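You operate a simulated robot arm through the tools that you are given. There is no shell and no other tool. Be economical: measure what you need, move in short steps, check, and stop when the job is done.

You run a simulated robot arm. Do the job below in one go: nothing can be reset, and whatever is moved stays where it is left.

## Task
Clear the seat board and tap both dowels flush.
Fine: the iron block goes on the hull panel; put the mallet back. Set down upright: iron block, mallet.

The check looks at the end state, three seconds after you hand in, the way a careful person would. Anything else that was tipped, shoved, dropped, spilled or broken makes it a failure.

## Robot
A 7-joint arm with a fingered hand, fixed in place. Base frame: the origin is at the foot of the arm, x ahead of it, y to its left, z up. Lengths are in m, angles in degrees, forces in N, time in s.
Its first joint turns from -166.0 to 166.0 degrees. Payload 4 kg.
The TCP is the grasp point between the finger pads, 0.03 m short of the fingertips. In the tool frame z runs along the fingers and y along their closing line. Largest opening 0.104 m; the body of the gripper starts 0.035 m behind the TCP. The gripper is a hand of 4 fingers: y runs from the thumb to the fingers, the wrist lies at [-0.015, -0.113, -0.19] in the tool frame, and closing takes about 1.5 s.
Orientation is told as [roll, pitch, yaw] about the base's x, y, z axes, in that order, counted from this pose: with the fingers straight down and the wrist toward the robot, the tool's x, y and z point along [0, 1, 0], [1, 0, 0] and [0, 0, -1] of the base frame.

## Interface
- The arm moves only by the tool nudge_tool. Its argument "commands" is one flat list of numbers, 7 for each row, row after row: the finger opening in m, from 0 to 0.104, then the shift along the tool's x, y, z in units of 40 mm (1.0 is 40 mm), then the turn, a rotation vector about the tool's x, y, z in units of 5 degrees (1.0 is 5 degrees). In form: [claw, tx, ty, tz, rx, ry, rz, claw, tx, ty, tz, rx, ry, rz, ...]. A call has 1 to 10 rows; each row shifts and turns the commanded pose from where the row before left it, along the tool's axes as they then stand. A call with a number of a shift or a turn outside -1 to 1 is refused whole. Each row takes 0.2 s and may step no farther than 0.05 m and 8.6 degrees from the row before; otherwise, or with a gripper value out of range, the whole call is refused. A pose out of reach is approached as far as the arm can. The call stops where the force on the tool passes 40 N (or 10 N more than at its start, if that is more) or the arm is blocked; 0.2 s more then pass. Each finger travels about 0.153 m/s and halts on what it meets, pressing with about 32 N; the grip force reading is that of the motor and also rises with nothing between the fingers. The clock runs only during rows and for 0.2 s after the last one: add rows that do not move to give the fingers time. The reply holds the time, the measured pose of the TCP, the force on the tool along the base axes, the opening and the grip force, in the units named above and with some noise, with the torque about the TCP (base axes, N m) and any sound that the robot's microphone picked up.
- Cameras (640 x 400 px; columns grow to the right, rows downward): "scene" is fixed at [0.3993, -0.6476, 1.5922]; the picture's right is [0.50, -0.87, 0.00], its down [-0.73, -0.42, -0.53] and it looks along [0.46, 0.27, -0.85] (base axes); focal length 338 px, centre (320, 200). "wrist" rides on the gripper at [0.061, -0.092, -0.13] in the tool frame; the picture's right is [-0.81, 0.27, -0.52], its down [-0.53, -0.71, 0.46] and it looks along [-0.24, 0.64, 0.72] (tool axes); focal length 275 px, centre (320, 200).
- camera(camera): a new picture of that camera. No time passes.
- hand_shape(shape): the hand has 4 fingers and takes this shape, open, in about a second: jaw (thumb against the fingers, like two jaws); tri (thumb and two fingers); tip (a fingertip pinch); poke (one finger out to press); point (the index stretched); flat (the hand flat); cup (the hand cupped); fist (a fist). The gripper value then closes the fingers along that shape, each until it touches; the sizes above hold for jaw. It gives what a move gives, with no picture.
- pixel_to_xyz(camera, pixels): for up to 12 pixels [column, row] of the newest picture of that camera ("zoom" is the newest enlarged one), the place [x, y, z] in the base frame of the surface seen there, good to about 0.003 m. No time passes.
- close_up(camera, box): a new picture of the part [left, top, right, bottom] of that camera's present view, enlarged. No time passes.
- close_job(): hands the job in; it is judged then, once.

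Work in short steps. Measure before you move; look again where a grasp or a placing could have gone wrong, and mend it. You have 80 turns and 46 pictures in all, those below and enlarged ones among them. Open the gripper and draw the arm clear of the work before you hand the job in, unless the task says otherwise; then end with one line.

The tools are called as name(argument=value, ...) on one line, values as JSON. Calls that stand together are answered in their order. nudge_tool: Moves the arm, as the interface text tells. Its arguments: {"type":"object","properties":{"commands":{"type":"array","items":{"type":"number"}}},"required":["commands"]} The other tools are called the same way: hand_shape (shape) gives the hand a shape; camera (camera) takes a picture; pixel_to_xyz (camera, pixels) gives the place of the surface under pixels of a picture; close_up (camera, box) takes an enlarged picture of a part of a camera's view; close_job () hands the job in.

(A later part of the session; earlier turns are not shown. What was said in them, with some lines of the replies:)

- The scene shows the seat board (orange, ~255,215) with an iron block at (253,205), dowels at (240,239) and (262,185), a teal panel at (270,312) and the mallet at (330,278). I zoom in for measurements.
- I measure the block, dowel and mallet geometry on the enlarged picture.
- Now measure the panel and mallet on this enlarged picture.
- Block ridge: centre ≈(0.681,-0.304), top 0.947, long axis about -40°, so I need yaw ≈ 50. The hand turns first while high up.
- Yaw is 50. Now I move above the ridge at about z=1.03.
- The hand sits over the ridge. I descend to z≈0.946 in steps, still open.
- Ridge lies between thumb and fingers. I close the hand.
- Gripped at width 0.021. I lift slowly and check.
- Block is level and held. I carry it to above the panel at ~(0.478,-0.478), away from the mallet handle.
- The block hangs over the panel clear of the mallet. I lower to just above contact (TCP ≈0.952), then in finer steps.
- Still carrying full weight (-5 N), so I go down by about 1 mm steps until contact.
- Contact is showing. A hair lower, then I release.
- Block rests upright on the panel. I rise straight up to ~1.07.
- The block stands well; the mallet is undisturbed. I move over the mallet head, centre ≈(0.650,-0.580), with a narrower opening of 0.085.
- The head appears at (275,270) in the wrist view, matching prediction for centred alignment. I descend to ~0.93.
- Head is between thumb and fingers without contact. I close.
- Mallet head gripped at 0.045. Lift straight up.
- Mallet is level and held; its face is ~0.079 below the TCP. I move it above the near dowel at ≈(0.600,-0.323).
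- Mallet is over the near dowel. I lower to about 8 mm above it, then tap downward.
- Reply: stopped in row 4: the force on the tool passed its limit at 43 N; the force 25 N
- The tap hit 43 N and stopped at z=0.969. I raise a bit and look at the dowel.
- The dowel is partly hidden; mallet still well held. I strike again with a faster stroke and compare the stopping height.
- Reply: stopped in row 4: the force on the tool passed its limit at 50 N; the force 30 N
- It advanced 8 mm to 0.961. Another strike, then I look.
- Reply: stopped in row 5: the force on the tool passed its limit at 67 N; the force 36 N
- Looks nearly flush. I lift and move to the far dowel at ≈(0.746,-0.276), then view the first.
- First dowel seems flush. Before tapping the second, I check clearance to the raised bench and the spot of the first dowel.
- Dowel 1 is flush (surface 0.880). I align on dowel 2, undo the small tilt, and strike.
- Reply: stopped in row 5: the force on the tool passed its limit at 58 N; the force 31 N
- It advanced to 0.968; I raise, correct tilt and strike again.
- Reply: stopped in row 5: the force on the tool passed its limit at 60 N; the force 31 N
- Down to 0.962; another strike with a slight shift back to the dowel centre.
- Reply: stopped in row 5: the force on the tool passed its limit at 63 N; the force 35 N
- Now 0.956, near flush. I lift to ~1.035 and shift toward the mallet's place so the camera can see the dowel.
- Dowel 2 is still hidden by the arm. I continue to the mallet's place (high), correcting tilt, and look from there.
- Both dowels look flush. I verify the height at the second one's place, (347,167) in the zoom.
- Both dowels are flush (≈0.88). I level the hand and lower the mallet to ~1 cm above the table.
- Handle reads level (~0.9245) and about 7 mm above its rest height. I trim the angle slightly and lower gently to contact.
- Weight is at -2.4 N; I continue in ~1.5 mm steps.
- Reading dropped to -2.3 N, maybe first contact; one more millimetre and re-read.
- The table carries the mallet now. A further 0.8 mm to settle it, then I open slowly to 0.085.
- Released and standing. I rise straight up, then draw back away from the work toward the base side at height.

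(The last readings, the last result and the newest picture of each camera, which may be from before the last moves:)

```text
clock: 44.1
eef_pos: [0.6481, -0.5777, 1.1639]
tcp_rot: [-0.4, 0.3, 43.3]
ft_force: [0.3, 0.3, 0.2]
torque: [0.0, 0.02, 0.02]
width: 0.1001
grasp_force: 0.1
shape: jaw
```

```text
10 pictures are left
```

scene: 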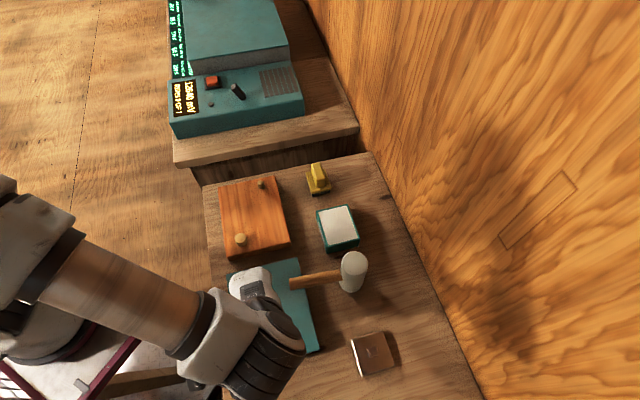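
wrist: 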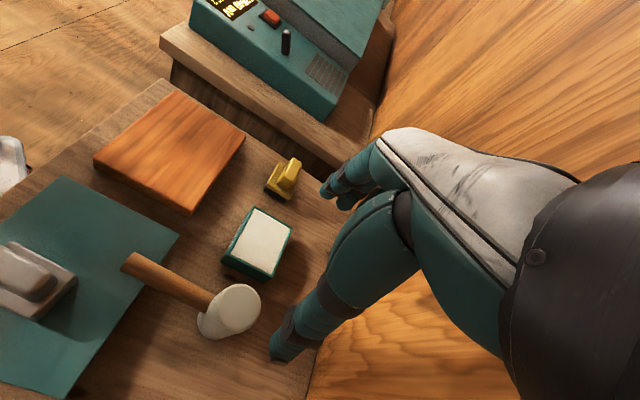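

All standing. I draw the arm back to near its start and take a final look.

nudge_tool(commands=[0.1, 0.61, 0.77, 0, 0, 0, 0, 0.1, 0.61, 0.77, 0, 0, 0, 0, 0.1, 0.61, 0.77, 0, 0, 0, 0, 0.1, 0.61, 0.77, 0, 0, 0, 0, 0.1, 0.61, 0.77, 0, 0, 0, 0, 0.1, 0.61, 0.77, 0, 0, 0, 0, 0.1, 0.61, 0.77, 0, 0, 0, 0, 0.1, 0.61, 0.77, 0, 0, 0, 0, 0.1, 0.61, 0.77, 0, 0, 0, 0, 0.1, 0, 0, 0, 0, 0, 0])

camera(camera="scene")

close_up(camera="scene", box=[210, 235, 402, 385])

pixel_to_xyz(camera="zoom", pixels=[[278, 117], [281, 140], [405, 96], [408, 117], [448, 46], [415, 75], [482, 75], [445, 106]])

```text
clock: 46.3
eef_pos: [0.6996, -0.226, 1.1596]
tcp_rot: [-0.5, 0.4, 43.2]
ft_force: [-0.4, -0.1, 0.8]
torque: [0.02, -0.01, 0.0]
width: 0.1
grasp_force: 0.0
shape: jaw
```

```text
9 pictures are left
```

scene: 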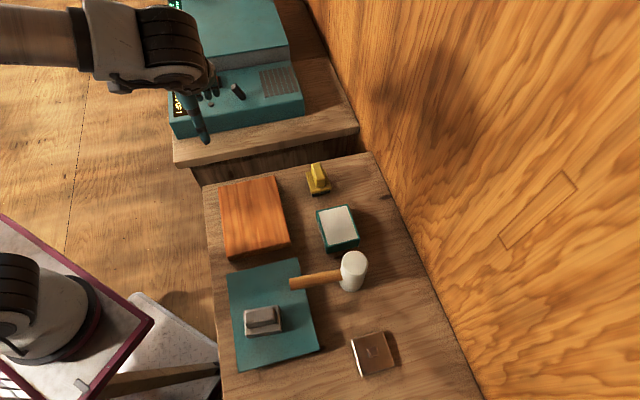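

```text
2.67 times, centred on (306, 310) of scene
```

zoom: 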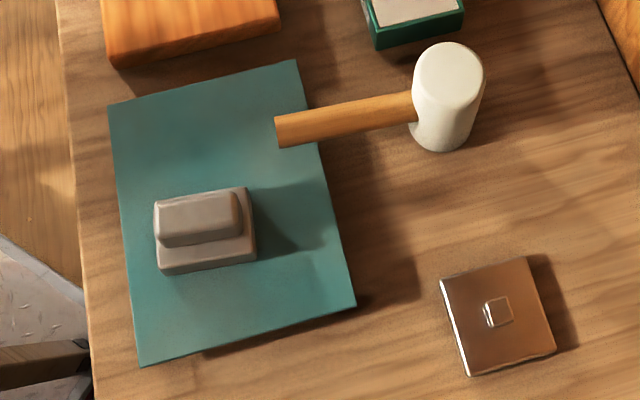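

```text
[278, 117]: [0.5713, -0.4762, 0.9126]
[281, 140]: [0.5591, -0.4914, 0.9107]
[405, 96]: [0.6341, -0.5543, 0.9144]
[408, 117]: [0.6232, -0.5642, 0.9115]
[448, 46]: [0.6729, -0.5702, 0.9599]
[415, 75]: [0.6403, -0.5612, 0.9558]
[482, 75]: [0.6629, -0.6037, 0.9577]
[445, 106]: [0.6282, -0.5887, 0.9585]
```

The mallet is back at its original place. One last close look at the board before handing in.

close_up(camera="scene", box=[208, 165, 304, 265])

pixel_to_xyz(camera="scene", pixels=[[261, 186], [262, 187], [263, 188], [240, 241], [241, 243], [239, 242], [255, 215]])

```text
4.00 times, centred on (256, 215) of scene
```

zoom: 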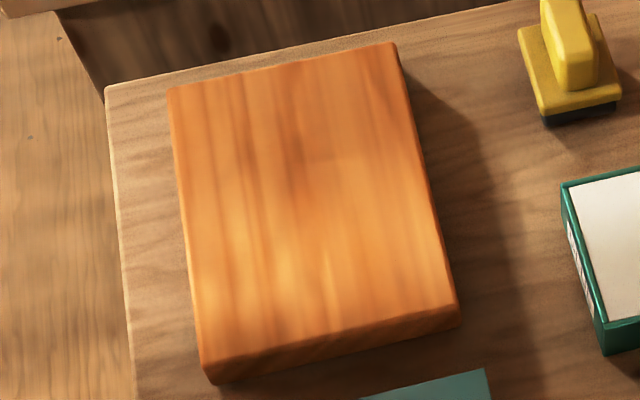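

```text
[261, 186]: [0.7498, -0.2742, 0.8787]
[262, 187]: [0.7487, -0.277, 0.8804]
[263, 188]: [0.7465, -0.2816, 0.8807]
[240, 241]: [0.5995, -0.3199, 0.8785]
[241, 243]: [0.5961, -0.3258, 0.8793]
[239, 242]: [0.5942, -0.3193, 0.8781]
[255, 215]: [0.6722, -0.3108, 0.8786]
```

Both dowel spots read level with the board (0.878–0.881), so I hand in.

close_job()

```text
The job is handed in.
```

The seat board is clear, both dowels are tapped flush, the iron block stands upright on the hull panel, and the mallet is back upright in its original place.
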